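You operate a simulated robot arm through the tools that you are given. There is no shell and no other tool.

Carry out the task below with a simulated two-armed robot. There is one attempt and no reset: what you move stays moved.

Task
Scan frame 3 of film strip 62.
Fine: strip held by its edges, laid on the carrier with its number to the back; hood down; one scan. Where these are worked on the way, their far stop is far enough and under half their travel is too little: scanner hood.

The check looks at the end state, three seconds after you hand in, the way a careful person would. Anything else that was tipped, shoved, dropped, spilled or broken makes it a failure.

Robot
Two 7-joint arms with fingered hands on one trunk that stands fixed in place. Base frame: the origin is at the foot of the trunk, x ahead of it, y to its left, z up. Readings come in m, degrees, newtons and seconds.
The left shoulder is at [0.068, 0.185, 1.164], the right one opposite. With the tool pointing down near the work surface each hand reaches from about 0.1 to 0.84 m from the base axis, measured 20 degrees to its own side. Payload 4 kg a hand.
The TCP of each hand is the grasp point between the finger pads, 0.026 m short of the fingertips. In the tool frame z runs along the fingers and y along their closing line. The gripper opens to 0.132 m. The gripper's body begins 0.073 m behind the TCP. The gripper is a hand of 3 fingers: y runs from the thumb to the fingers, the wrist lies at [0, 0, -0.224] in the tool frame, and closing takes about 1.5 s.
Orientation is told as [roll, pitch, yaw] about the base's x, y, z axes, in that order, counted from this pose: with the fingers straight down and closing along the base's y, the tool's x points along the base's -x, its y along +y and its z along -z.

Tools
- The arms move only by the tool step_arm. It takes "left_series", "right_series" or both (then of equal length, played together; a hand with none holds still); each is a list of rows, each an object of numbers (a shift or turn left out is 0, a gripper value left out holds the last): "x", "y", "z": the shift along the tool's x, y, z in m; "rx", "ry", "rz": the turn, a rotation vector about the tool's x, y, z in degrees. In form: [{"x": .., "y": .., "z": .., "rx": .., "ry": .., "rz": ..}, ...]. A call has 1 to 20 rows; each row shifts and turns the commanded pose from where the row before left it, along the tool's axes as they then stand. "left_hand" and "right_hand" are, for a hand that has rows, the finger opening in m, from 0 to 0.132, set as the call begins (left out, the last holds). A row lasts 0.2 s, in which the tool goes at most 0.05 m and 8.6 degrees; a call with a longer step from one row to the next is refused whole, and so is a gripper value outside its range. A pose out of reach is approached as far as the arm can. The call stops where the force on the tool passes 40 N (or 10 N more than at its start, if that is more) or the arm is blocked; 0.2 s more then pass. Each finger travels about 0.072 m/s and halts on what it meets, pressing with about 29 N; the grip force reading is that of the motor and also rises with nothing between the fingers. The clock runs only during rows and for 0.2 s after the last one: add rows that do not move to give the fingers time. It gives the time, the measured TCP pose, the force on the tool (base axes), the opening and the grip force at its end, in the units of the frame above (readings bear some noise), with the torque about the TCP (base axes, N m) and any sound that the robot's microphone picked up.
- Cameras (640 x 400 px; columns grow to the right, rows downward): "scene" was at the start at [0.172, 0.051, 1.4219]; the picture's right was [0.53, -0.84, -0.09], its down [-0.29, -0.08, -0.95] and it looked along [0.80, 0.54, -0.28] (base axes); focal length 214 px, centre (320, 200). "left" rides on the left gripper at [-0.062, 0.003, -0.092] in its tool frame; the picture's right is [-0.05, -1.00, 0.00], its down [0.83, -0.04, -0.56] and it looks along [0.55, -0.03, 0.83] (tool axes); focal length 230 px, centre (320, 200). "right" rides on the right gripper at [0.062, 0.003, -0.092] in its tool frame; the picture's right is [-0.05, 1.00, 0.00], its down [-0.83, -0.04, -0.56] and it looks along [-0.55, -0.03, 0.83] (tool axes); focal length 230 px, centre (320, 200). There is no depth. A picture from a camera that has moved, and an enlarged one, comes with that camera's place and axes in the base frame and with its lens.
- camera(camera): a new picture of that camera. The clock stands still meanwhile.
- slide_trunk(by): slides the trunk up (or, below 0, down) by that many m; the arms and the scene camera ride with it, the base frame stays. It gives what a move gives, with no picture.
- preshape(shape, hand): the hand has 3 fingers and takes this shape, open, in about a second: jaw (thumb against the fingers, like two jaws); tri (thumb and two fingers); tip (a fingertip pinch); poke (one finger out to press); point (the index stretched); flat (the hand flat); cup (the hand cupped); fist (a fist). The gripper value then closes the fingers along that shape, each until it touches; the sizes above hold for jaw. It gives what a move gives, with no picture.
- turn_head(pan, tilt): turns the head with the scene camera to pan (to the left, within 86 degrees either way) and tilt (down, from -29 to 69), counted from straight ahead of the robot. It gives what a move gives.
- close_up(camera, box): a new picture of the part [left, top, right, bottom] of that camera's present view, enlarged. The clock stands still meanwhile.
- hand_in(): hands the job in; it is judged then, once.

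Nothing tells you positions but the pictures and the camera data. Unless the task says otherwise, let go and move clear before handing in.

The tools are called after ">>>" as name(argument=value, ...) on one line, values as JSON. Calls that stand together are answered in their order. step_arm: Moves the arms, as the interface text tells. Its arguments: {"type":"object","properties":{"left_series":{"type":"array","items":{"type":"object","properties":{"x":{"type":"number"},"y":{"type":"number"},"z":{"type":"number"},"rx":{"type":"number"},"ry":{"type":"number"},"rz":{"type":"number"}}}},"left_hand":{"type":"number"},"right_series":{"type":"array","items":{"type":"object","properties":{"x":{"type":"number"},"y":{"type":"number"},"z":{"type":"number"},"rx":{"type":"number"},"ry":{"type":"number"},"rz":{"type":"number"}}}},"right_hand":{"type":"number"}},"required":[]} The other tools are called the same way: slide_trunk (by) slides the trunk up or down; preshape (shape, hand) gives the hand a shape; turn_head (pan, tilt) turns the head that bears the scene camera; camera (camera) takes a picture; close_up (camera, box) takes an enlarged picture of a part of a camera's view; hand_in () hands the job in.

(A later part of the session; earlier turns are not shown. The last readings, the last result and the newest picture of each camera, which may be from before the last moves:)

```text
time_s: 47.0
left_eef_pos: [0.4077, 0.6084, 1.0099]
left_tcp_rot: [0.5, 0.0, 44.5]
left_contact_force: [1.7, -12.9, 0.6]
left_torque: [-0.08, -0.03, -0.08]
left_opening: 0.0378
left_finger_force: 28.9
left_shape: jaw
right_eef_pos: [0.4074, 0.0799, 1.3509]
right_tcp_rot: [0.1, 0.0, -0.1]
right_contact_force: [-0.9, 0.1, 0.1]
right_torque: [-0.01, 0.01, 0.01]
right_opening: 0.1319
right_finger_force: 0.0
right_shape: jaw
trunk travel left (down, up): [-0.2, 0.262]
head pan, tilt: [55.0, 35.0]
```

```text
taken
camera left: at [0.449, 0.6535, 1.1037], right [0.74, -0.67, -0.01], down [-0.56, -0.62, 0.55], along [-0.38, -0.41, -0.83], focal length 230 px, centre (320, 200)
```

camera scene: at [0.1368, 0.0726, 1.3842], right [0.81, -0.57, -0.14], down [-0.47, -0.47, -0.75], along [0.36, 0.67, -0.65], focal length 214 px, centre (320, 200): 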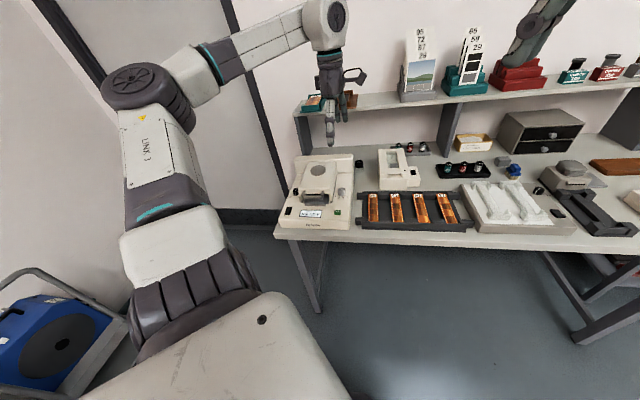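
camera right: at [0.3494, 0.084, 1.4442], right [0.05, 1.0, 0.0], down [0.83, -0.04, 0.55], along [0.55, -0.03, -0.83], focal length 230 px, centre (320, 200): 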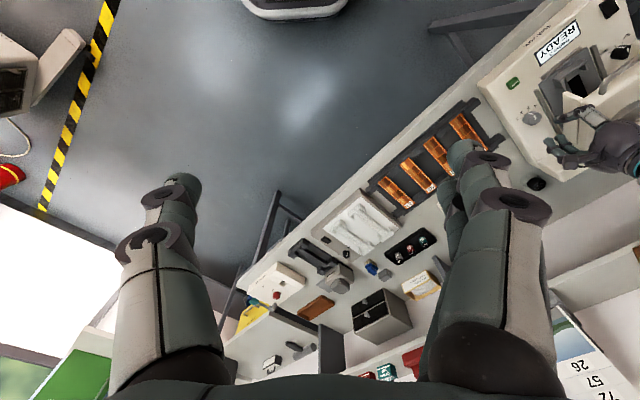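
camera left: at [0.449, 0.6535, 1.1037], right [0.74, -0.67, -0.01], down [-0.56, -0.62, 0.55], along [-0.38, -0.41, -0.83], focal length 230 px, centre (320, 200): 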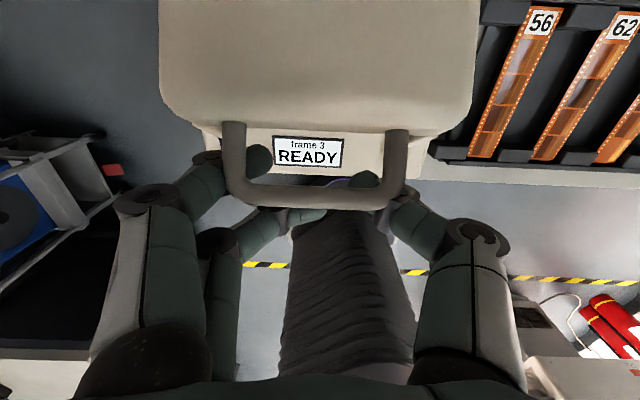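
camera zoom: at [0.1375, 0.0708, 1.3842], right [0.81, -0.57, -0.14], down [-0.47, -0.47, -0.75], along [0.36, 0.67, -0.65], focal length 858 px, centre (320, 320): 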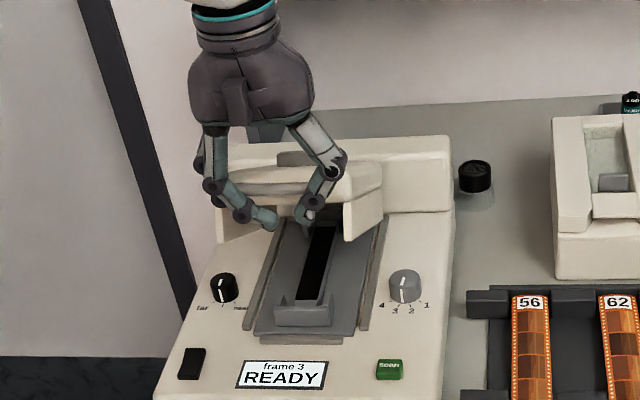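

>>> step_arm(left_series=[{"x": -0.006, "z": -0.009}, {"x": -0.006, "z": -0.009}, {"x": -0.007, "z": -0.009}, {"x": -0.007, "z": -0.008}, {"x": -0.008, "z": -0.008}, {"x": -0.008, "z": -0.007}, {}])

>>> close_up(camera="scene", box=[265, 100, 375, 220])

>>> camera(camera="left")

```text
time_s: 48.6
left_eef_pos: [0.4343, 0.6395, 1.0603]
left_tcp_rot: [0.3, -0.1, 44.7]
left_contact_force: [-11.1, 1.2, 4.2]
left_torque: [0.08, -0.05, 0.2]
left_opening: 0.0272
left_finger_force: 28.9
left_shape: jaw
right_eef_pos: [0.4023, 0.0832, 1.3516]
right_tcp_rot: [0.0, -0.1, 0.0]
right_contact_force: [-0.1, -0.5, 0.1]
right_torque: [0.0, 0.0, -0.03]
right_opening: 0.1318
right_finger_force: 0.1
right_shape: jaw
trunk travel left (down, up): [-0.2, 0.262]
head pan, tilt: [55.0, 35.0]
```

```text
3.33 times, centred on (320, 160) of scene
camera zoom: at [0.135, 0.0731, 1.3843], right [0.81, -0.57, -0.14], down [-0.47, -0.47, -0.75], along [0.36, 0.67, -0.65], focal length 715 px, centre (320, 333)
```

zoom: 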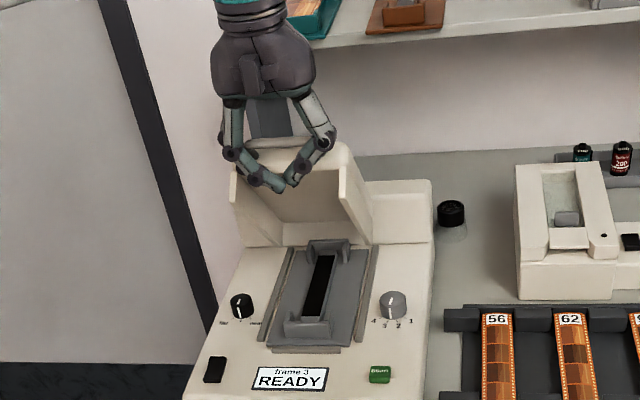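

```text
taken
camera left: at [0.4766, 0.6846, 1.1527], right [0.74, -0.67, -0.01], down [-0.56, -0.62, 0.55], along [-0.38, -0.41, -0.83], focal length 230 px, centre (320, 200)
```

left: 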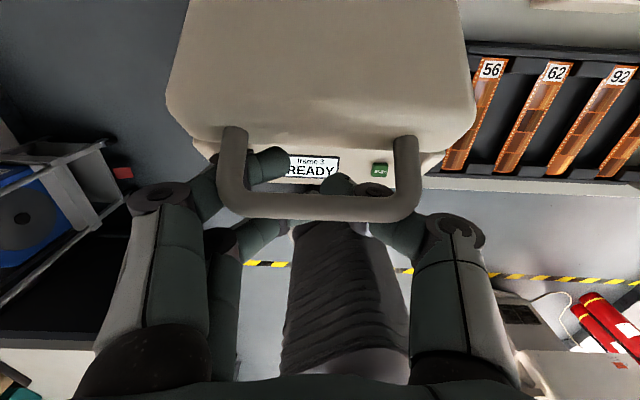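

>>> step_arm(left_series=[{"x": -0.009, "z": -0.007}, {"x": -0.009, "z": -0.0065}, {"x": -0.009, "z": -0.006}, {"x": -0.009, "z": -0.005}, {}])

>>> close_up(camera="scene", box=[265, 100, 375, 220])

>>> camera(camera="left")

```text
time_s: 49.9
left_eef_pos: [0.4603, 0.6627, 1.0841]
left_tcp_rot: [0.3, -0.1, 44.5]
left_contact_force: [-6.4, -1.6, 6.3]
left_torque: [0.17, 0.11, 0.26]
left_opening: 0.0256
left_finger_force: 29.2
left_shape: jaw
right_eef_pos: [0.4041, 0.0804, 1.3523]
right_tcp_rot: [0.0, 0.0, 0.0]
right_contact_force: [-0.2, -0.2, -1.0]
right_torque: [0.01, 0.0, 0.01]
right_opening: 0.1319
right_finger_force: 0.0
right_shape: jaw
trunk travel left (down, up): [-0.2, 0.262]
head pan, tilt: [55.0, 35.0]
```

```text
3.33 times, centred on (320, 160) of scene
camera zoom: at [0.1359, 0.0722, 1.3843], right [0.81, -0.57, -0.14], down [-0.47, -0.47, -0.75], along [0.36, 0.67, -0.65], focal length 715 px, centre (320, 333)
```

zoom: 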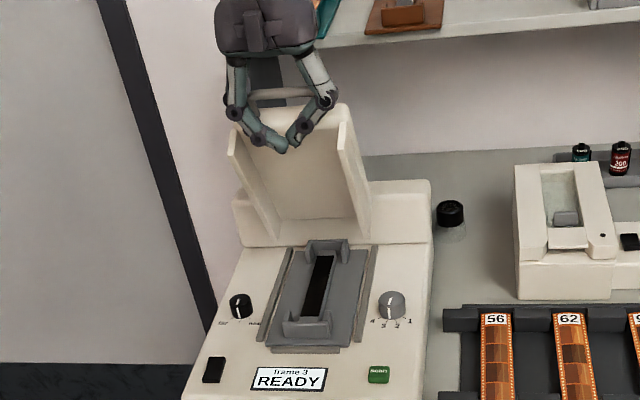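

```text
taken
camera left: at [0.5022, 0.7085, 1.1773], right [0.74, -0.67, 0.0], down [-0.56, -0.62, 0.55], along [-0.38, -0.41, -0.83], focal length 230 px, centre (320, 200)
```

left: 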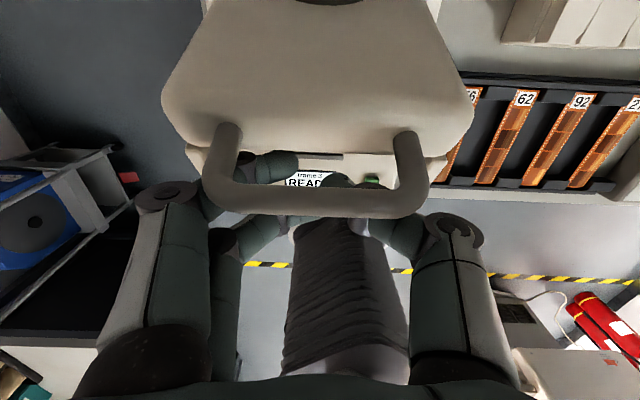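

>>> step_arm(left_series=[{"x": -0.01, "z": -0.005}, {"x": -0.01, "z": -0.004}, {"x": -0.01, "z": -0.003}, {"x": -0.01, "z": -0.002}, {}])

>>> close_up(camera="scene", box=[265, 100, 375, 220])

>>> camera(camera="left")

```text
time_s: 51.0
left_eef_pos: [0.4922, 0.6933, 1.0972]
left_tcp_rot: [0.3, 0.0, 44.6]
left_contact_force: [-0.8, 0.8, 0.9]
left_torque: [-0.01, -0.04, -0.02]
left_opening: 0.0242
left_finger_force: 29.0
left_shape: jaw
right_eef_pos: [0.4077, 0.0819, 1.3519]
right_tcp_rot: [-0.1, 0.1, -0.1]
right_contact_force: [0.0, 0.3, -0.6]
right_torque: [0.01, -0.03, 0.01]
right_opening: 0.1321
right_finger_force: 0.1
right_shape: jaw
trunk travel left (down, up): [-0.2, 0.262]
head pan, tilt: [55.0, 35.0]
```

```text
3.33 times, centred on (320, 160) of scene
camera zoom: at [0.1378, 0.073, 1.3838], right [0.81, -0.57, -0.14], down [-0.47, -0.47, -0.75], along [0.36, 0.67, -0.65], focal length 715 px, centre (320, 333)
```

zoom: 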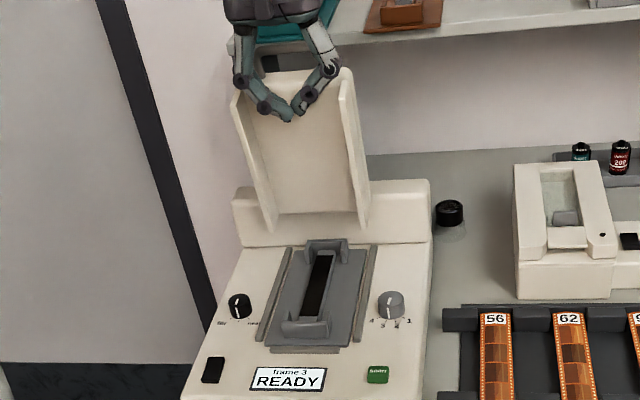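

```text
taken
camera left: at [0.5332, 0.7395, 1.1895], right [0.74, -0.67, -0.01], down [-0.56, -0.62, 0.56], along [-0.38, -0.41, -0.83], focal length 230 px, centre (320, 200)
```

left: 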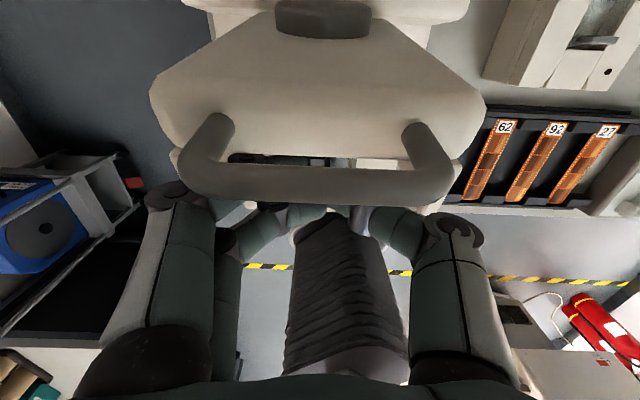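

>>> step_arm(left_series=[{"x": -0.01}, {"x": -0.01}, {}])

>>> close_up(camera="scene", box=[265, 100, 375, 220])

>>> camera(camera="left")

```text
time_s: 51.9
left_eef_pos: [0.507, 0.706, 1.0979]
left_tcp_rot: [0.3, 0.0, 44.7]
left_contact_force: [-0.7, -0.7, 1.3]
left_torque: [0.03, 0.03, 0.04]
left_opening: 0.0242
left_finger_force: 29.0
left_shape: jaw
right_eef_pos: [0.4058, 0.0811, 1.3531]
right_tcp_rot: [-0.1, 0.0, 0.0]
right_contact_force: [0.6, -0.9, -0.3]
right_torque: [0.02, 0.0, -0.03]
right_opening: 0.1318
right_finger_force: 0.0
right_shape: jaw
trunk travel left (down, up): [-0.2, 0.262]
head pan, tilt: [55.0, 35.0]
```

```text
3.33 times, centred on (320, 160) of scene
camera zoom: at [0.137, 0.0728, 1.3841], right [0.81, -0.57, -0.14], down [-0.47, -0.47, -0.75], along [0.36, 0.67, -0.65], focal length 715 px, centre (320, 333)
```

zoom: 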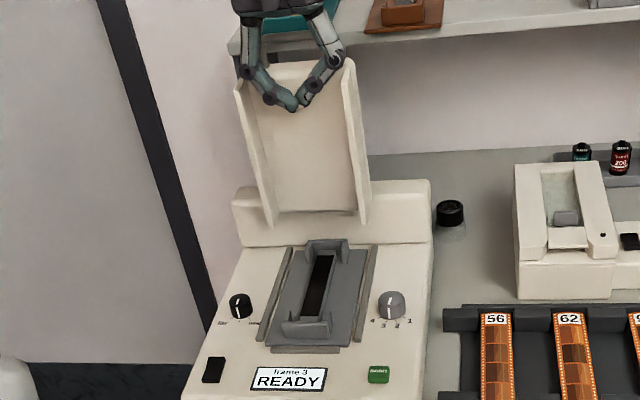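

```text
taken
camera left: at [0.5476, 0.7525, 1.1911], right [0.74, -0.67, -0.01], down [-0.56, -0.62, 0.55], along [-0.38, -0.41, -0.83], focal length 230 px, centre (320, 200)
```

left: 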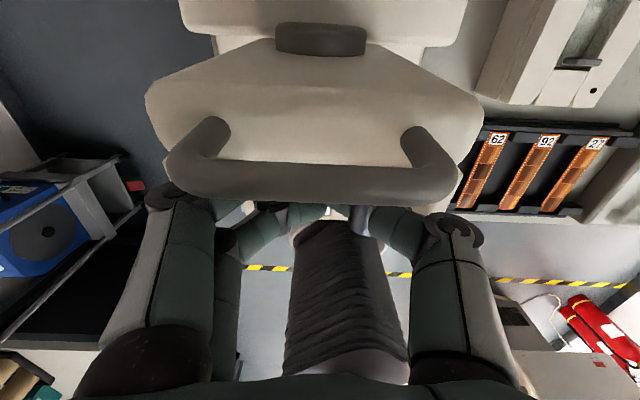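

>>> step_arm(left_series=[{"x": -0.01}, {"x": -0.01}, {"x": -0.01}, {}])

>>> close_up(camera="scene", box=[265, 100, 375, 220])

>>> camera(camera="left")

```text
time_s: 52.6
left_eef_pos: [0.5163, 0.716, 1.0977]
left_tcp_rot: [0.5, 1.5, 44.8]
left_contact_force: [-29.8, -29.1, 8.1]
left_torque: [0.58, -0.16, 1.6]
left_opening: 0.0246
left_finger_force: 29.3
left_shape: jaw
right_eef_pos: [0.402, 0.0776, 1.3539]
right_tcp_rot: [0.1, 0.0, 0.0]
right_contact_force: [-0.3, -0.1, -0.5]
right_torque: [-0.04, 0.01, 0.01]
right_opening: 0.1321
right_finger_force: 0.1
right_shape: jaw
trunk travel left (down, up): [-0.2, 0.262]
head pan, tilt: [55.0, 35.0]
stopped in row 3 (left hand): the force on the tool passed its limit at 46 N (the readings are from after the stop); the commanded pose is now the measured one
```

```text
3.33 times, centred on (320, 160) of scene
camera zoom: at [0.1333, 0.0688, 1.3849], right [0.81, -0.57, -0.14], down [-0.46, -0.47, -0.75], along [0.36, 0.67, -0.64], focal length 715 px, centre (320, 333)
```

zoom: 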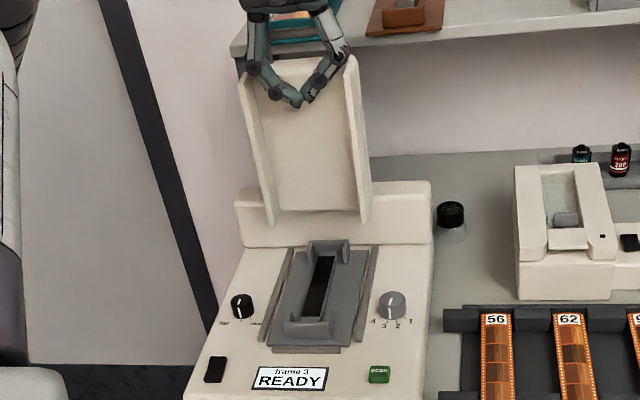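

```text
taken
camera left: at [0.5596, 0.7634, 1.1896], right [0.74, -0.67, -0.01], down [-0.55, -0.61, 0.57], along [-0.39, -0.42, -0.82], focal length 230 px, centre (320, 200)
```

left: 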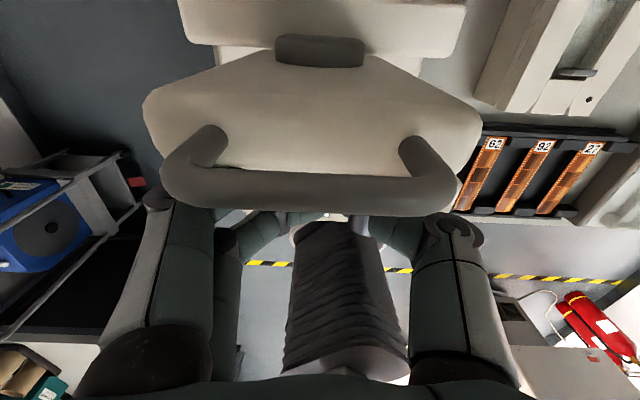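

The hood hit its far stop. I'll back off gently toward the front and see whether the hood stays up by itself (my fingers stay in front to catch it).

>>> step_arm(left_series=[{"x": 0.006}, {"x": 0.006}, {"x": 0.006}, {}])

>>> close_up(camera="scene", box=[265, 100, 375, 220])

>>> camera(camera="left")

```text
time_s: 53.6
left_eef_pos: [0.508, 0.7096, 1.0956]
left_tcp_rot: [0.5, 0.9, 44.7]
left_contact_force: [-0.6, 0.4, 0.0]
left_torque: [0.02, 0.02, 0.02]
left_opening: 0.0244
left_finger_force: 29.5
left_shape: jaw
right_eef_pos: [0.4064, 0.0821, 1.3512]
right_tcp_rot: [0.0, 0.1, 0.0]
right_contact_force: [0.9, 0.1, 0.6]
right_torque: [0.01, -0.02, 0.0]
right_opening: 0.1318
right_finger_force: 0.2
right_shape: jaw
trunk travel left (down, up): [-0.2, 0.262]
head pan, tilt: [55.0, 35.0]
```

```text
3.33 times, centred on (320, 160) of scene
camera zoom: at [0.1374, 0.0729, 1.3841], right [0.81, -0.57, -0.14], down [-0.47, -0.47, -0.75], along [0.36, 0.67, -0.65], focal length 715 px, centre (320, 333)
```

zoom: 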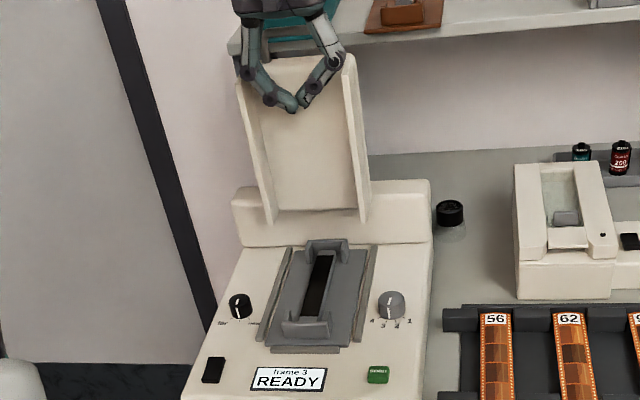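

```text
taken
camera left: at [0.5506, 0.7566, 1.187], right [0.74, -0.67, -0.01], down [-0.55, -0.61, 0.57], along [-0.39, -0.41, -0.82], focal length 230 px, centre (320, 200)
```

left: 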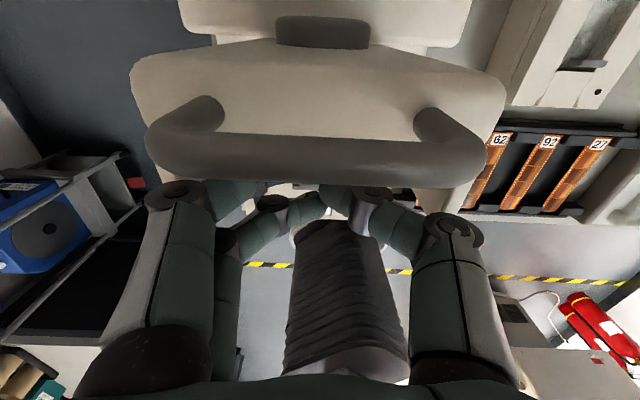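

The hood holds itself open at its stop. I'll withdraw toward the front, then look at the carrier from above.

>>> step_arm(left_series=[{"x": 0.02}, {"x": 0.03}, {"x": 0.04}, {"x": 0.02}, {}])

>>> step_arm(left_series=[{"z": -0.02}, {"z": -0.03}, {"z": -0.02}, {}], left_hand=0.1)

>>> camera(camera="left")

>>> camera(camera="scene")

```text
time_s: 54.8
left_eef_pos: [0.4313, 0.6325, 1.0948]
left_tcp_rot: [0.5, 1.0, 44.7]
left_contact_force: [-0.6, 0.1, 0.2]
left_torque: [0.01, 0.01, 0.0]
left_opening: 0.0244
left_finger_force: 29.0
left_shape: jaw
right_eef_pos: [0.4069, 0.0816, 1.3519]
right_tcp_rot: [-0.1, 0.0, 0.0]
right_contact_force: [0.2, 1.6, -0.2]
right_torque: [0.01, -0.02, 0.0]
right_opening: 0.132
right_finger_force: 0.1
right_shape: jaw
trunk travel left (down, up): [-0.2, 0.262]
head pan, tilt: [55.0, 35.0]
```

```text
time_s: 55.8
left_eef_pos: [0.4314, 0.633, 1.1666]
left_tcp_rot: [0.5, 1.1, 44.7]
left_contact_force: [-0.2, 0.4, 0.1]
left_torque: [-0.02, -0.01, 0.0]
left_opening: 0.0995
left_finger_force: 0.0
left_shape: jaw
right_eef_pos: [0.4054, 0.0811, 1.3511]
right_tcp_rot: [0.0, 0.0, 0.0]
right_contact_force: [0.8, 0.0, -0.1]
right_torque: [-0.01, 0.02, -0.01]
right_opening: 0.132
right_finger_force: 0.1
right_shape: jaw
trunk travel left (down, up): [-0.2, 0.262]
head pan, tilt: [55.0, 35.0]
```

```text
taken
camera left: at [0.4736, 0.6801, 1.2585], right [0.74, -0.67, -0.01], down [-0.55, -0.61, 0.57], along [-0.39, -0.42, -0.82], focal length 230 px, centre (320, 200)
```

left: 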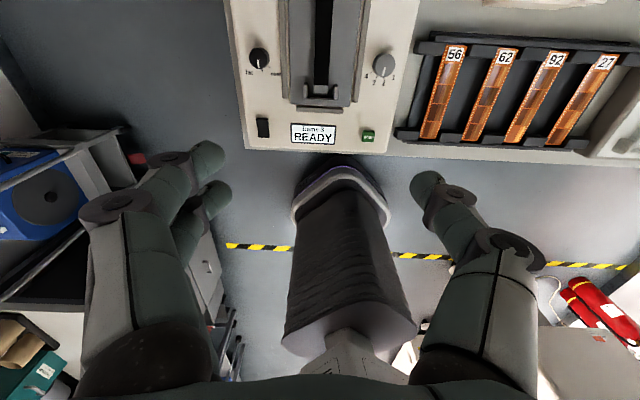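

```text
taken
camera scene: at [0.1376, 0.0733, 1.384], right [0.81, -0.57, -0.14], down [-0.47, -0.47, -0.75], along [0.36, 0.67, -0.65], focal length 214 px, centre (320, 200)
```

scene: 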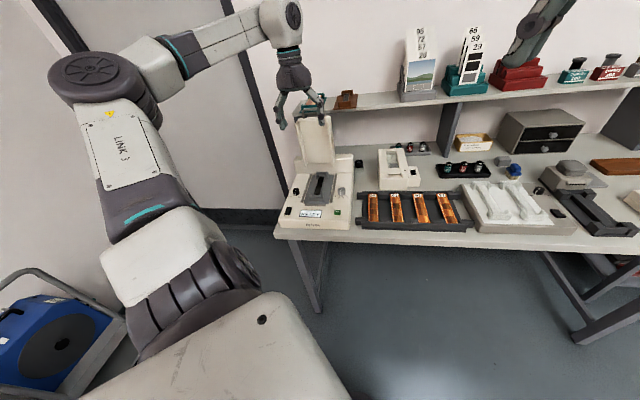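

The hood stands open on its own. Now I'll zoom in on the carrier and the strip tray to measure both.

>>> close_up(camera="scene", box=[285, 160, 365, 220])

>>> close_up(camera="left", box=[230, 0, 400, 106])

>>> close_up(camera="left", box=[400, 30, 560, 150])

>>> close_up(camera="scene", box=[355, 180, 435, 230])

```text
6.67 times, centred on (325, 190) of scene
camera zoom: at [0.1376, 0.0733, 1.384], right [0.81, -0.57, -0.14], down [-0.47, -0.47, -0.75], along [0.36, 0.67, -0.65], focal length 1430 px, centre (287, 267)
```

zoom: 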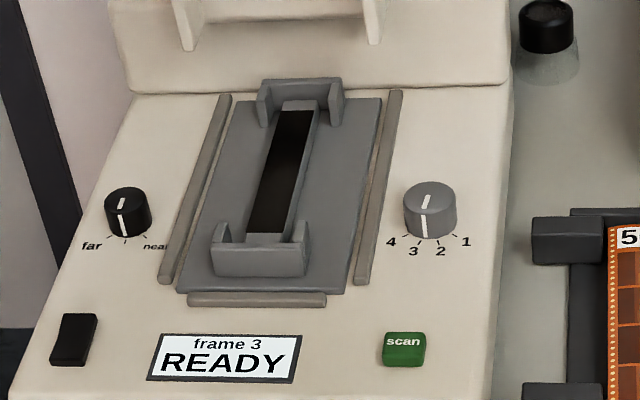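

```text
3.76 times, centred on (315, 53) of left
camera zoom: at [0.4736, 0.6801, 1.2585], right [0.74, -0.67, -0.01], down [-0.55, -0.61, 0.57], along [-0.39, -0.42, -0.82], focal length 866 px, centre (339, 753)
```

zoom: 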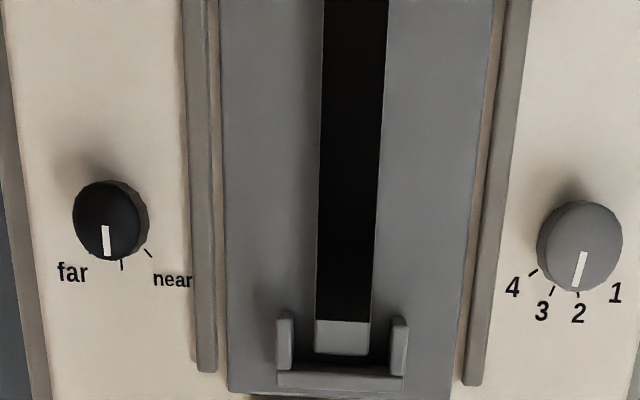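

```text
3.33 times, centred on (480, 90) of left
camera zoom: at [0.4736, 0.6801, 1.2585], right [0.74, -0.67, -0.01], down [-0.55, -0.61, 0.57], along [-0.39, -0.42, -0.82], focal length 767 px, centre (-213, 567)
```

zoom: 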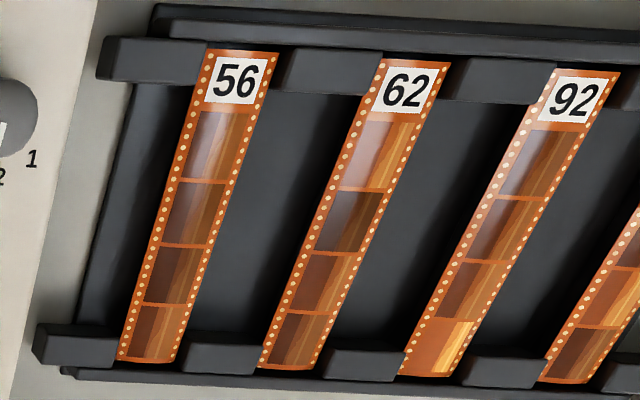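

```text
8.00 times, centred on (395, 205) of scene
camera zoom: at [0.1376, 0.0733, 1.384], right [0.81, -0.57, -0.14], down [-0.47, -0.47, -0.75], along [0.36, 0.67, -0.65], focal length 1716 px, centre (-280, 160)
```

zoom: 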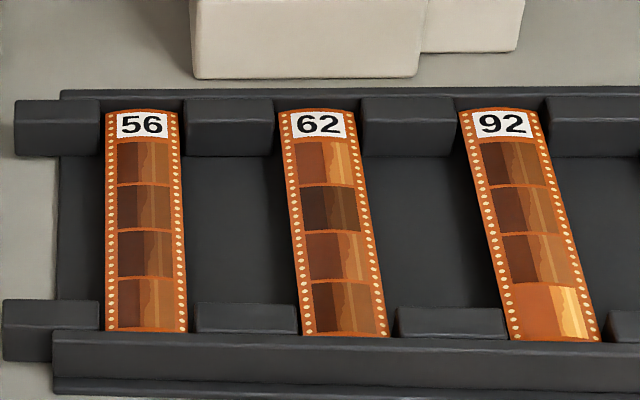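

Strip 62 centre is estimated at about (0.628, 0.424, 0.823), running along the bench depth. I'll correct the small hand tilt and move above it at z≈1.0.

>>> step_arm(left_series=[{"rx": 0.5, "ry": -1.1}, {"x": 0.0012, "y": -0.0478}, {"x": 0.0012, "y": -0.0478}, {"x": 0.0012, "y": -0.0478}, {"x": 0.0012, "y": -0.0478}, {"x": 0.0012, "y": -0.0478}, {"x": 0.0012, "y": -0.0478}, {"z": 0.04}, {"z": 0.04}, {"z": 0.04}, {"z": 0.04}, {}], left_hand=0.075)

>>> camera(camera="left")

>>> close_up(camera="scene", box=[340, 130, 460, 230])

```text
time_s: 58.4
left_eef_pos: [0.6302, 0.4235, 1.0053]
left_tcp_rot: [0.0, -0.2, 44.7]
left_contact_force: [0.2, 0.7, -0.5]
left_torque: [-0.02, -0.03, -0.02]
left_opening: 0.0754
left_finger_force: 0.0
left_shape: jaw
right_eef_pos: [0.4066, 0.0801, 1.352]
right_tcp_rot: [0.0, -0.1, 0.0]
right_contact_force: [0.5, -0.6, 0.4]
right_torque: [0.03, 0.02, -0.02]
right_opening: 0.132
right_finger_force: 0.0
right_shape: jaw
trunk travel left (down, up): [-0.2, 0.262]
head pan, tilt: [55.0, 35.0]
```

```text
taken
camera left: at [0.671, 0.4698, 1.0978], right [0.74, -0.67, 0.0], down [-0.56, -0.62, 0.55], along [-0.37, -0.41, -0.83], focal length 230 px, centre (320, 200)
```

left: 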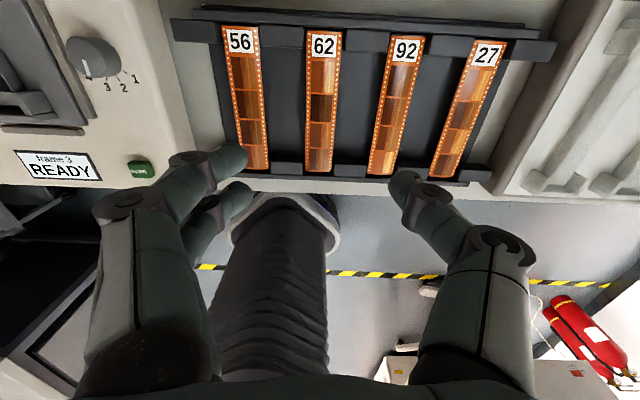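

```text
4.00 times, centred on (400, 180) of scene
camera zoom: at [0.1371, 0.0725, 1.3842], right [0.81, -0.57, -0.14], down [-0.47, -0.47, -0.75], along [0.36, 0.67, -0.65], focal length 858 px, centre (0, 280)
```

zoom: 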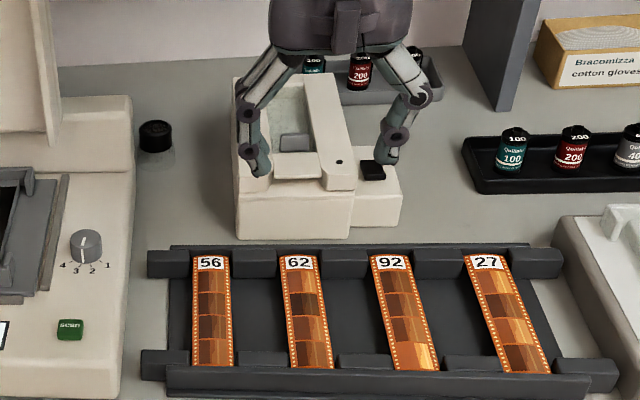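

>>> close_up(camera="left", box=[240, 15, 400, 185])

```text
2.35 times, centred on (320, 100) of left
camera zoom: at [0.671, 0.4698, 1.0978], right [0.74, -0.67, 0.0], down [-0.56, -0.62, 0.55], along [-0.37, -0.41, -0.83], focal length 541 px, centre (320, 435)
```

zoom: 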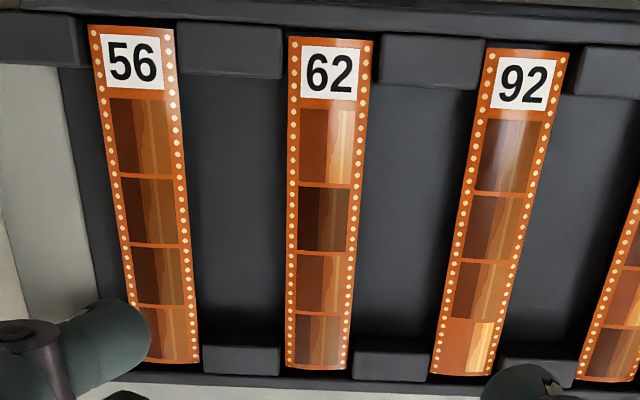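

The strip is aligned under the hand (yaw exactly 45°). Before descending I want a low side view of the tray and carrier, so I'll bring the right hand's camera down in front of the bench, keeping well clear of it.

>>> step_arm(right_series=[{"x": -0.0017, "y": 0.0195, "z": 0.044}, {"x": -0.0017, "y": 0.0195, "z": 0.044}, {"x": -0.0017, "y": 0.0195, "z": 0.044}, {"x": -0.0017, "y": 0.0195, "z": 0.044}, {"x": -0.0017, "y": 0.0195, "z": 0.044}, {"x": -0.0017, "y": 0.0195, "z": 0.044}, {"x": -0.0017, "y": 0.0195, "z": 0.044}, {"rz": -8}, {"rz": -8}, {"rz": -8}, {"rz": -8}, {"rz": -8}, {"ry": -8}, {"ry": -8}, {"ry": -8}, {"ry": -8}, {}])

>>> camera(camera="right")

>>> camera(camera="scene")

```text
time_s: 62.0
left_eef_pos: [0.6309, 0.4243, 1.0052]
left_tcp_rot: [0.0, -0.2, 44.7]
left_contact_force: [-0.1, -0.6, -0.6]
left_torque: [-0.01, -0.01, 0.01]
left_opening: 0.0755
left_finger_force: 0.0
left_shape: jaw
right_eef_pos: [0.4184, 0.217, 1.0433]
right_tcp_rot: [0.0, -31.9, 40.0]
right_contact_force: [-0.8, 1.4, 0.1]
right_torque: [0.0, 0.01, -0.03]
right_opening: 0.1318
right_finger_force: 0.0
right_shape: jaw
trunk travel left (down, up): [-0.2, 0.262]
head pan, tilt: [55.0, 35.0]
```

```text
taken
camera right: at [0.338, 0.157, 1.0907], right [-0.61, 0.79, 0.03], down [0.34, 0.23, 0.91], along [0.72, 0.56, -0.41], focal length 230 px, centre (320, 200)
```

right: 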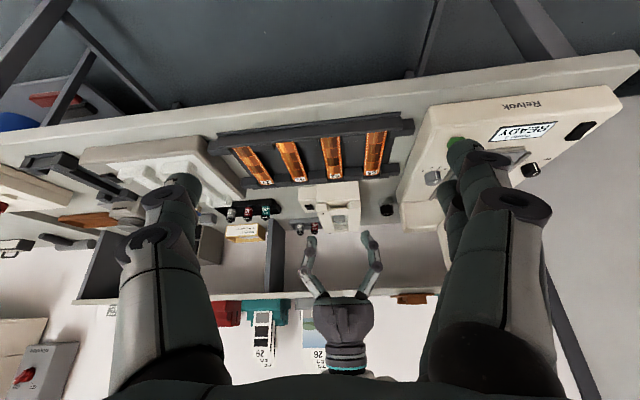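

```text
taken
camera scene: at [0.1377, 0.0736, 1.384], right [0.81, -0.57, -0.14], down [-0.47, -0.47, -0.75], along [0.36, 0.67, -0.65], focal length 214 px, centre (320, 200)
```

scene: 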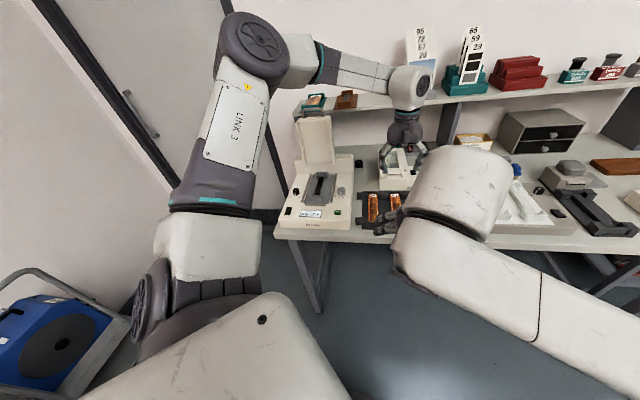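

>>> step_arm(right_series=[{"z": 0.0283, "x": 0.0177}, {"z": 0.0283, "x": 0.0177}, {"z": 0.0283, "x": 0.0177}, {"ry": -8}, {}])

>>> camera(camera="right")

>>> close_up(camera="right", box=[200, 80, 440, 230])

```text
time_s: 63.2
left_eef_pos: [0.6312, 0.4239, 1.0043]
left_tcp_rot: [-0.1, -0.1, 44.7]
left_contact_force: [-0.3, 0.1, 0.4]
left_torque: [0.01, 0.01, -0.02]
left_opening: 0.0756
left_finger_force: 0.0
left_shape: jaw
right_eef_pos: [0.4187, 0.2195, 0.9438]
right_tcp_rot: [-0.1, -39.9, 39.9]
right_contact_force: [0.9, 0.8, 0.4]
right_torque: [0.0, 0.05, 0.02]
right_opening: 0.1319
right_finger_force: 0.1
right_shape: jaw
trunk travel left (down, up): [-0.2, 0.262]
head pan, tilt: [55.0, 35.0]
```

```text
taken
camera right: at [0.3345, 0.1534, 0.9759], right [-0.61, 0.79, 0.03], down [0.24, 0.15, 0.96], along [0.75, 0.59, -0.28], focal length 230 px, centre (320, 200)
```

right: 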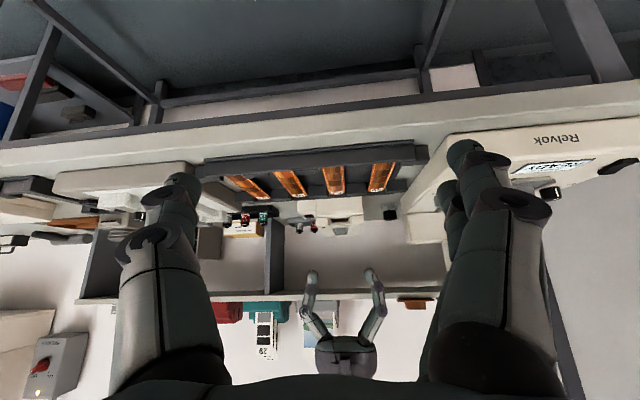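

```text
2.67 times, centred on (320, 155) of right
camera zoom: at [0.3345, 0.1534, 0.9759], right [-0.61, 0.79, 0.03], down [0.24, 0.15, 0.96], along [0.75, 0.59, -0.28], focal length 614 px, centre (320, 320)
```

zoom: 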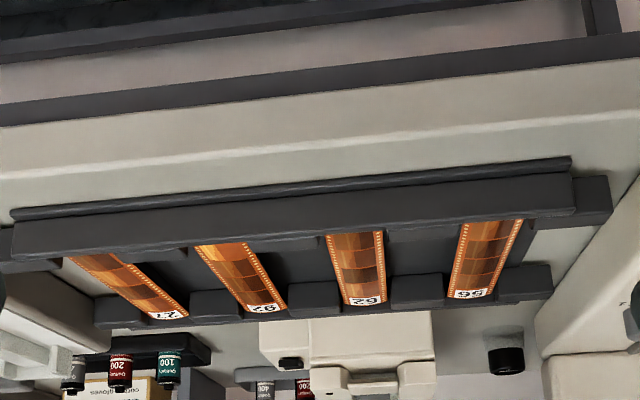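

>>> close_up(camera="right", box=[290, 145, 410, 205])

>>> close_up(camera="scene", box=[365, 185, 405, 235])

```text
5.33 times, centred on (350, 175) of right
camera zoom: at [0.3345, 0.1534, 0.9759], right [-0.61, 0.79, 0.03], down [0.24, 0.15, 0.96], along [0.75, 0.59, -0.28], focal length 1227 px, centre (160, 333)
```

zoom: 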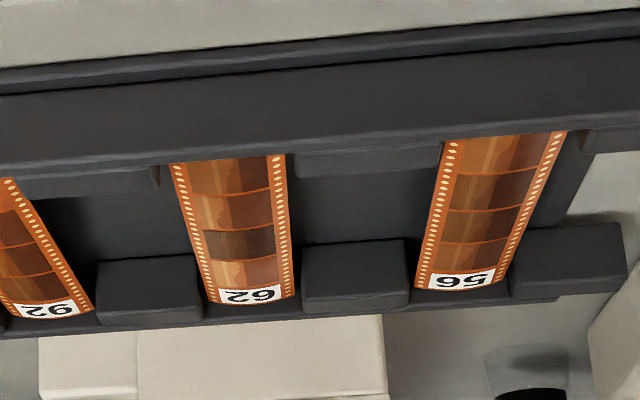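

```text
8.00 times, centred on (385, 210) of scene
camera zoom: at [0.1377, 0.0735, 1.384], right [0.81, -0.57, -0.14], down [-0.47, -0.47, -0.75], along [0.36, 0.67, -0.65], focal length 1716 px, centre (-200, 120)
```

zoom: 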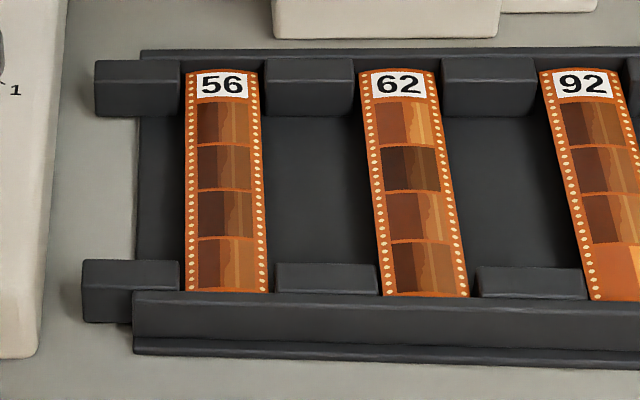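

>>> step_arm(left_series=[{"y": -0.001}, {"z": 0.04}, {"z": 0.04}, {"z": 0.03}, {}], left_hand=0.06)

>>> camera(camera="left")

>>> close_up(camera="right", box=[260, 120, 460, 245])

>>> close_up(camera="scene", box=[345, 150, 445, 235])

```text
time_s: 64.4
left_eef_pos: [0.6307, 0.4231, 0.8984]
left_tcp_rot: [-0.1, -0.2, 44.7]
left_contact_force: [0.0, -0.4, 0.2]
left_torque: [-0.03, -0.01, 0.01]
left_opening: 0.0607
left_finger_force: 0.0
left_shape: jaw
right_eef_pos: [0.418, 0.2177, 0.9437]
right_tcp_rot: [0.1, -40.0, 40.0]
right_contact_force: [0.0, 0.6, 0.1]
right_torque: [-0.01, -0.03, 0.0]
right_opening: 0.1319
right_finger_force: 0.1
right_shape: jaw
trunk travel left (down, up): [-0.2, 0.262]
head pan, tilt: [55.0, 35.0]
```

```text
taken
camera left: at [0.6712, 0.4691, 0.9922], right [0.74, -0.67, 0.0], down [-0.56, -0.62, 0.55], along [-0.37, -0.41, -0.83], focal length 230 px, centre (320, 200)
```

left: 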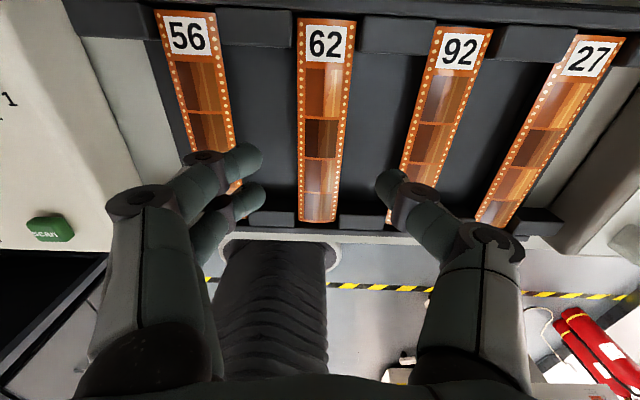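

```text
3.20 times, centred on (360, 182) of right
camera zoom: at [0.3343, 0.1531, 0.9765], right [-0.61, 0.79, 0.03], down [0.24, 0.15, 0.96], along [0.75, 0.59, -0.28], focal length 736 px, centre (192, 256)
```

zoom: 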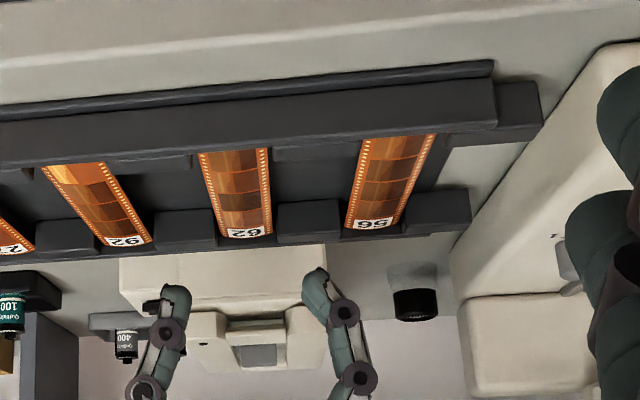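

```text
4.71 times, centred on (395, 192) of scene
camera zoom: at [0.1373, 0.0728, 1.3841], right [0.81, -0.57, -0.14], down [-0.47, -0.47, -0.75], along [0.36, 0.67, -0.65], focal length 1009 px, centre (-33, 235)
```

zoom: 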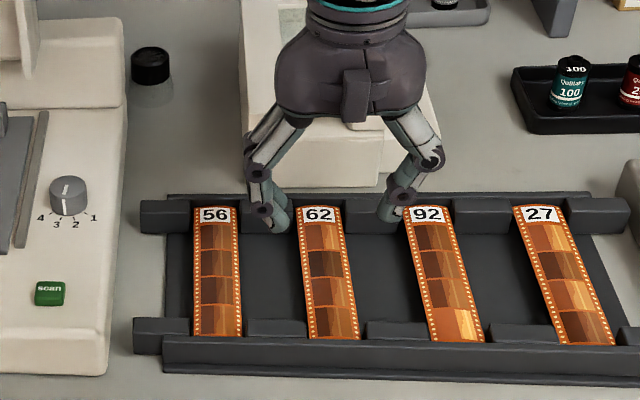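

>>> step_arm(left_series=[{"y": -0.0015, "z": 0.02}, {"z": 0.018}, {"z": 0.008}, {}])

>>> camera(camera="left")

>>> close_up(camera="right", box=[280, 130, 420, 217])

>>> close_up(camera="scene", box=[365, 170, 425, 225])

```text
time_s: 65.4
left_eef_pos: [0.6314, 0.424, 0.852]
left_tcp_rot: [0.0, -0.3, 44.7]
left_contact_force: [-0.3, 0.4, -0.3]
left_torque: [-0.01, 0.0, 0.02]
left_opening: 0.0605
left_finger_force: 0.1
left_shape: jaw
right_eef_pos: [0.419, 0.2184, 0.9442]
right_tcp_rot: [0.0, -40.0, 40.1]
right_contact_force: [1.2, -0.1, -0.8]
right_torque: [0.0, 0.0, 0.01]
right_opening: 0.1321
right_finger_force: 0.0
right_shape: jaw
trunk travel left (down, up): [-0.2, 0.262]
head pan, tilt: [55.0, 35.0]
```

```text
taken
camera left: at [0.6726, 0.4694, 0.9444], right [0.74, -0.67, 0.0], down [-0.56, -0.62, 0.55], along [-0.37, -0.41, -0.83], focal length 230 px, centre (320, 200)
```

left: 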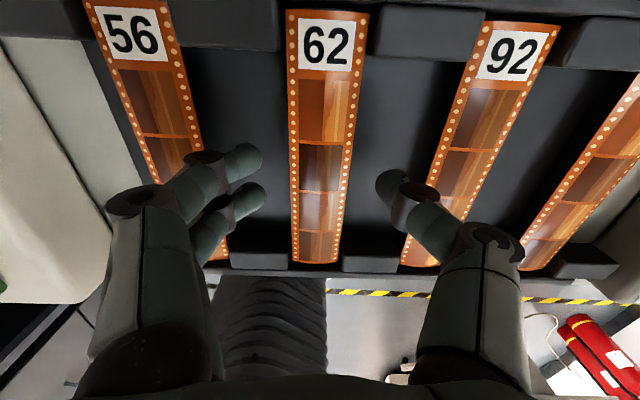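

```text
4.57 times, centred on (350, 174) of right
camera zoom: at [0.3345, 0.1532, 0.9763], right [-0.61, 0.79, 0.03], down [0.24, 0.15, 0.96], along [0.75, 0.59, -0.28], focal length 1052 px, centre (183, 321)
```

zoom: 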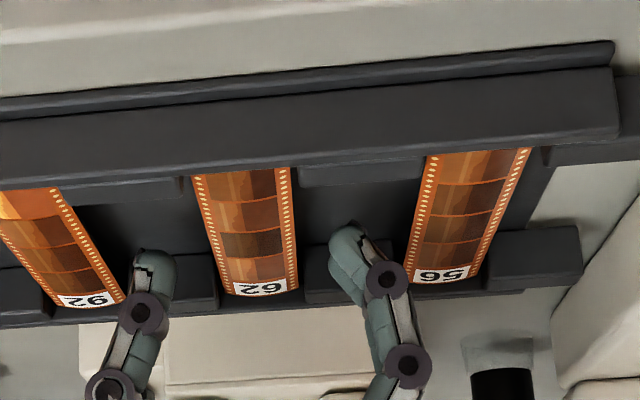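

```text
7.27 times, centred on (395, 198) of scene
camera zoom: at [0.1376, 0.073, 1.384], right [0.81, -0.57, -0.14], down [-0.47, -0.47, -0.75], along [0.36, 0.67, -0.65], focal length 1560 px, centre (-226, 218)
```

zoom: 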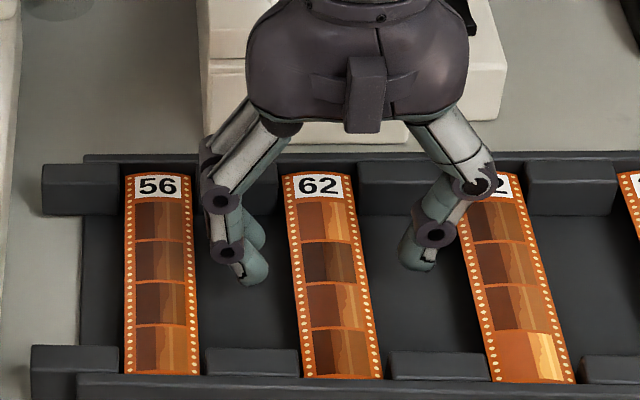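

>>> close_up(camera="left", box=[230, 110, 410, 270])

```text
2.50 times, centred on (320, 190) of left
camera zoom: at [0.6726, 0.4694, 0.9444], right [0.74, -0.67, 0.0], down [-0.56, -0.62, 0.55], along [-0.37, -0.41, -0.83], focal length 575 px, centre (320, 225)
```

zoom: 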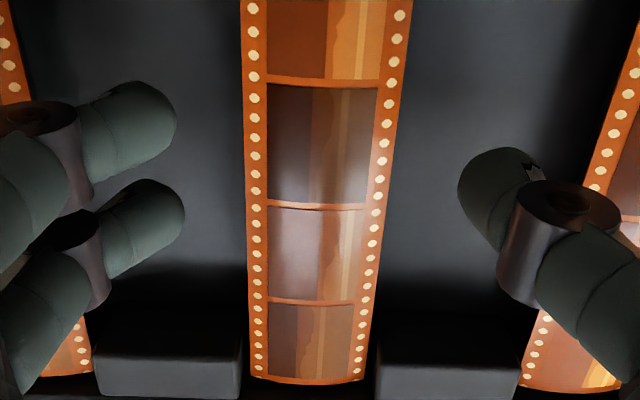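

The strip is centred between the fingertips, which are about level with it. I'll creep down in small increments, watching for floor contact.

>>> step_arm(left_series=[{"z": 0.004}, {"z": 0.003}, {}])

>>> close_up(camera="right", box=[290, 140, 390, 205])

```text
time_s: 66.2
left_eef_pos: [0.6309, 0.4216, 0.8446]
left_tcp_rot: [0.0, -0.2, 44.6]
left_contact_force: [-0.4, 0.2, 0.4]
left_torque: [-0.02, 0.0, 0.0]
left_opening: 0.0607
left_finger_force: 0.1
left_shape: jaw
right_eef_pos: [0.4185, 0.2182, 0.9433]
right_tcp_rot: [0.1, -40.0, 40.1]
right_contact_force: [0.5, 0.0, 0.0]
right_torque: [0.01, -0.01, 0.0]
right_opening: 0.132
right_finger_force: 0.0
right_shape: jaw
trunk travel left (down, up): [-0.2, 0.262]
head pan, tilt: [55.0, 35.0]
```

```text
6.15 times, centred on (340, 172) of right
camera zoom: at [0.3345, 0.1532, 0.9763], right [-0.61, 0.79, 0.03], down [0.24, 0.15, 0.96], along [0.75, 0.59, -0.28], focal length 1416 px, centre (197, 369)
```

zoom: 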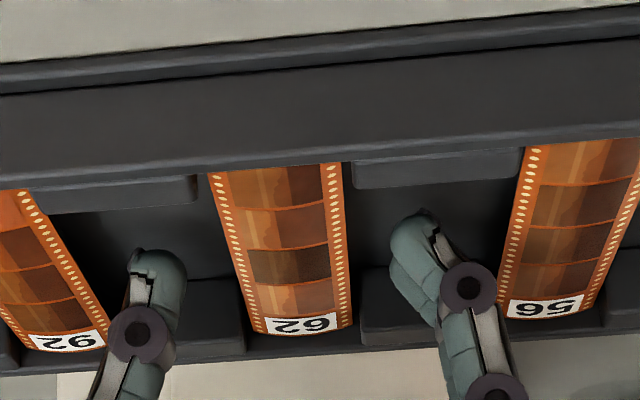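

>>> step_arm(left_series=[{"z": 0.003}, {}])

>>> step_arm(left_series=[{}, {}, {}], left_hand=0.045)

>>> close_up(camera="left", box=[230, 110, 410, 270])

>>> close_up(camera="right", box=[290, 140, 390, 205])

```text
time_s: 66.8
left_eef_pos: [0.6305, 0.4229, 0.84]
left_tcp_rot: [0.0, -0.2, 44.7]
left_contact_force: [-0.4, 0.3, 0.6]
left_torque: [0.02, 0.0, 0.0]
left_opening: 0.0606
left_finger_force: 0.1
left_shape: jaw
right_eef_pos: [0.4187, 0.2192, 0.9433]
right_tcp_rot: [0.0, -40.0, 40.0]
right_contact_force: [-0.4, 0.3, 0.0]
right_torque: [0.0, 0.01, 0.0]
right_opening: 0.1319
right_finger_force: 0.1
right_shape: jaw
trunk travel left (down, up): [-0.2, 0.262]
head pan, tilt: [55.0, 35.0]
```

```text
time_s: 67.6
left_eef_pos: [0.6305, 0.422, 0.84]
left_tcp_rot: [0.0, -0.2, 44.7]
left_contact_force: [-0.9, 0.1, -0.8]
left_torque: [0.02, 0.02, 0.0]
left_opening: 0.0454
left_finger_force: 0.0
left_shape: jaw
right_eef_pos: [0.4184, 0.2183, 0.9428]
right_tcp_rot: [0.0, -40.0, 40.1]
right_contact_force: [0.9, -0.2, -0.7]
right_torque: [0.0, -0.01, 0.0]
right_opening: 0.132
right_finger_force: 0.1
right_shape: jaw
trunk travel left (down, up): [-0.2, 0.262]
head pan, tilt: [55.0, 35.0]
```

```text
2.50 times, centred on (320, 190) of left
camera zoom: at [0.6711, 0.4683, 0.9338], right [0.74, -0.67, 0.0], down [-0.56, -0.62, 0.55], along [-0.37, -0.41, -0.83], focal length 575 px, centre (320, 225)
```

zoom: 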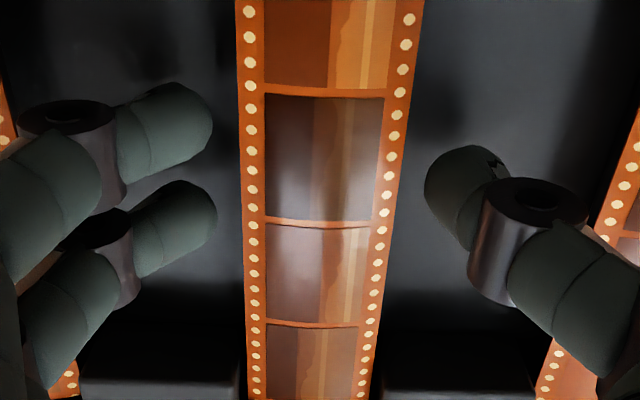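

```text
6.15 times, centred on (340, 172) of right
camera zoom: at [0.3345, 0.1532, 0.9763], right [-0.61, 0.79, 0.03], down [0.24, 0.15, 0.96], along [0.75, 0.59, -0.28], focal length 1416 px, centre (197, 369)
```

zoom: 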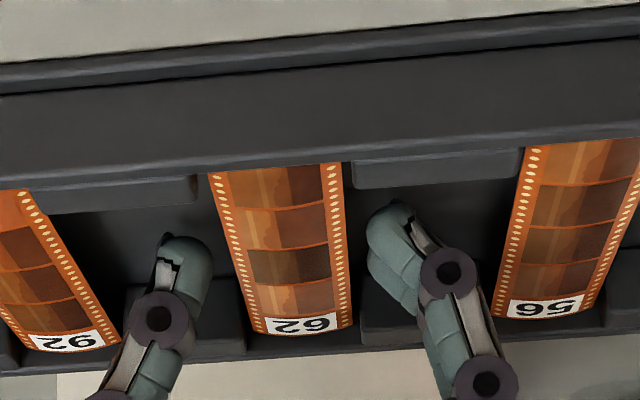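

The fingers are clear on both sides with 5 mm gaps. Before closing, I'll turn the right-hand camera to view the carrier's profile so I know how deep the fingertips may reach there.

>>> step_arm(right_series=[{"rx": -5.01, "rz": -5.97}, {"rx": -5.01, "rz": -5.97}, {"rx": -5.01, "rz": -5.97}, {"rx": -5.01, "rz": -5.97}, {"rx": -5.01, "rz": -5.97}, {}])

>>> camera(camera="right")

```text
time_s: 69.0
left_eef_pos: [0.6286, 0.4231, 0.8392]
left_tcp_rot: [0.0, -0.2, 44.8]
left_contact_force: [0.0, 1.0, 0.3]
left_torque: [0.03, 0.02, -0.01]
left_opening: 0.0452
left_finger_force: 0.0
left_shape: jaw
right_eef_pos: [0.418, 0.2185, 0.9427]
right_tcp_rot: [0.0, -40.0, 79.0]
right_contact_force: [-0.2, -0.7, -0.1]
right_torque: [0.02, -0.02, -0.02]
right_opening: 0.1318
right_finger_force: 0.1
right_shape: jaw
trunk travel left (down, up): [-0.2, 0.262]
head pan, tilt: [55.0, 35.0]
```

```text
taken
camera right: at [0.3942, 0.115, 0.976], right [-0.97, 0.23, 0.03], down [0.1, 0.27, 0.96], along [0.21, 0.94, -0.28], focal length 230 px, centre (320, 200)
```

right: 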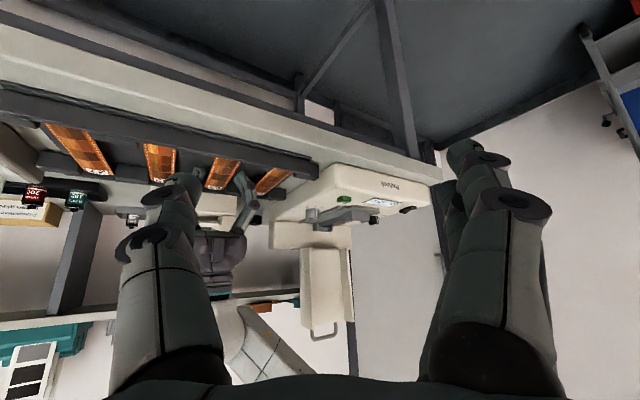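

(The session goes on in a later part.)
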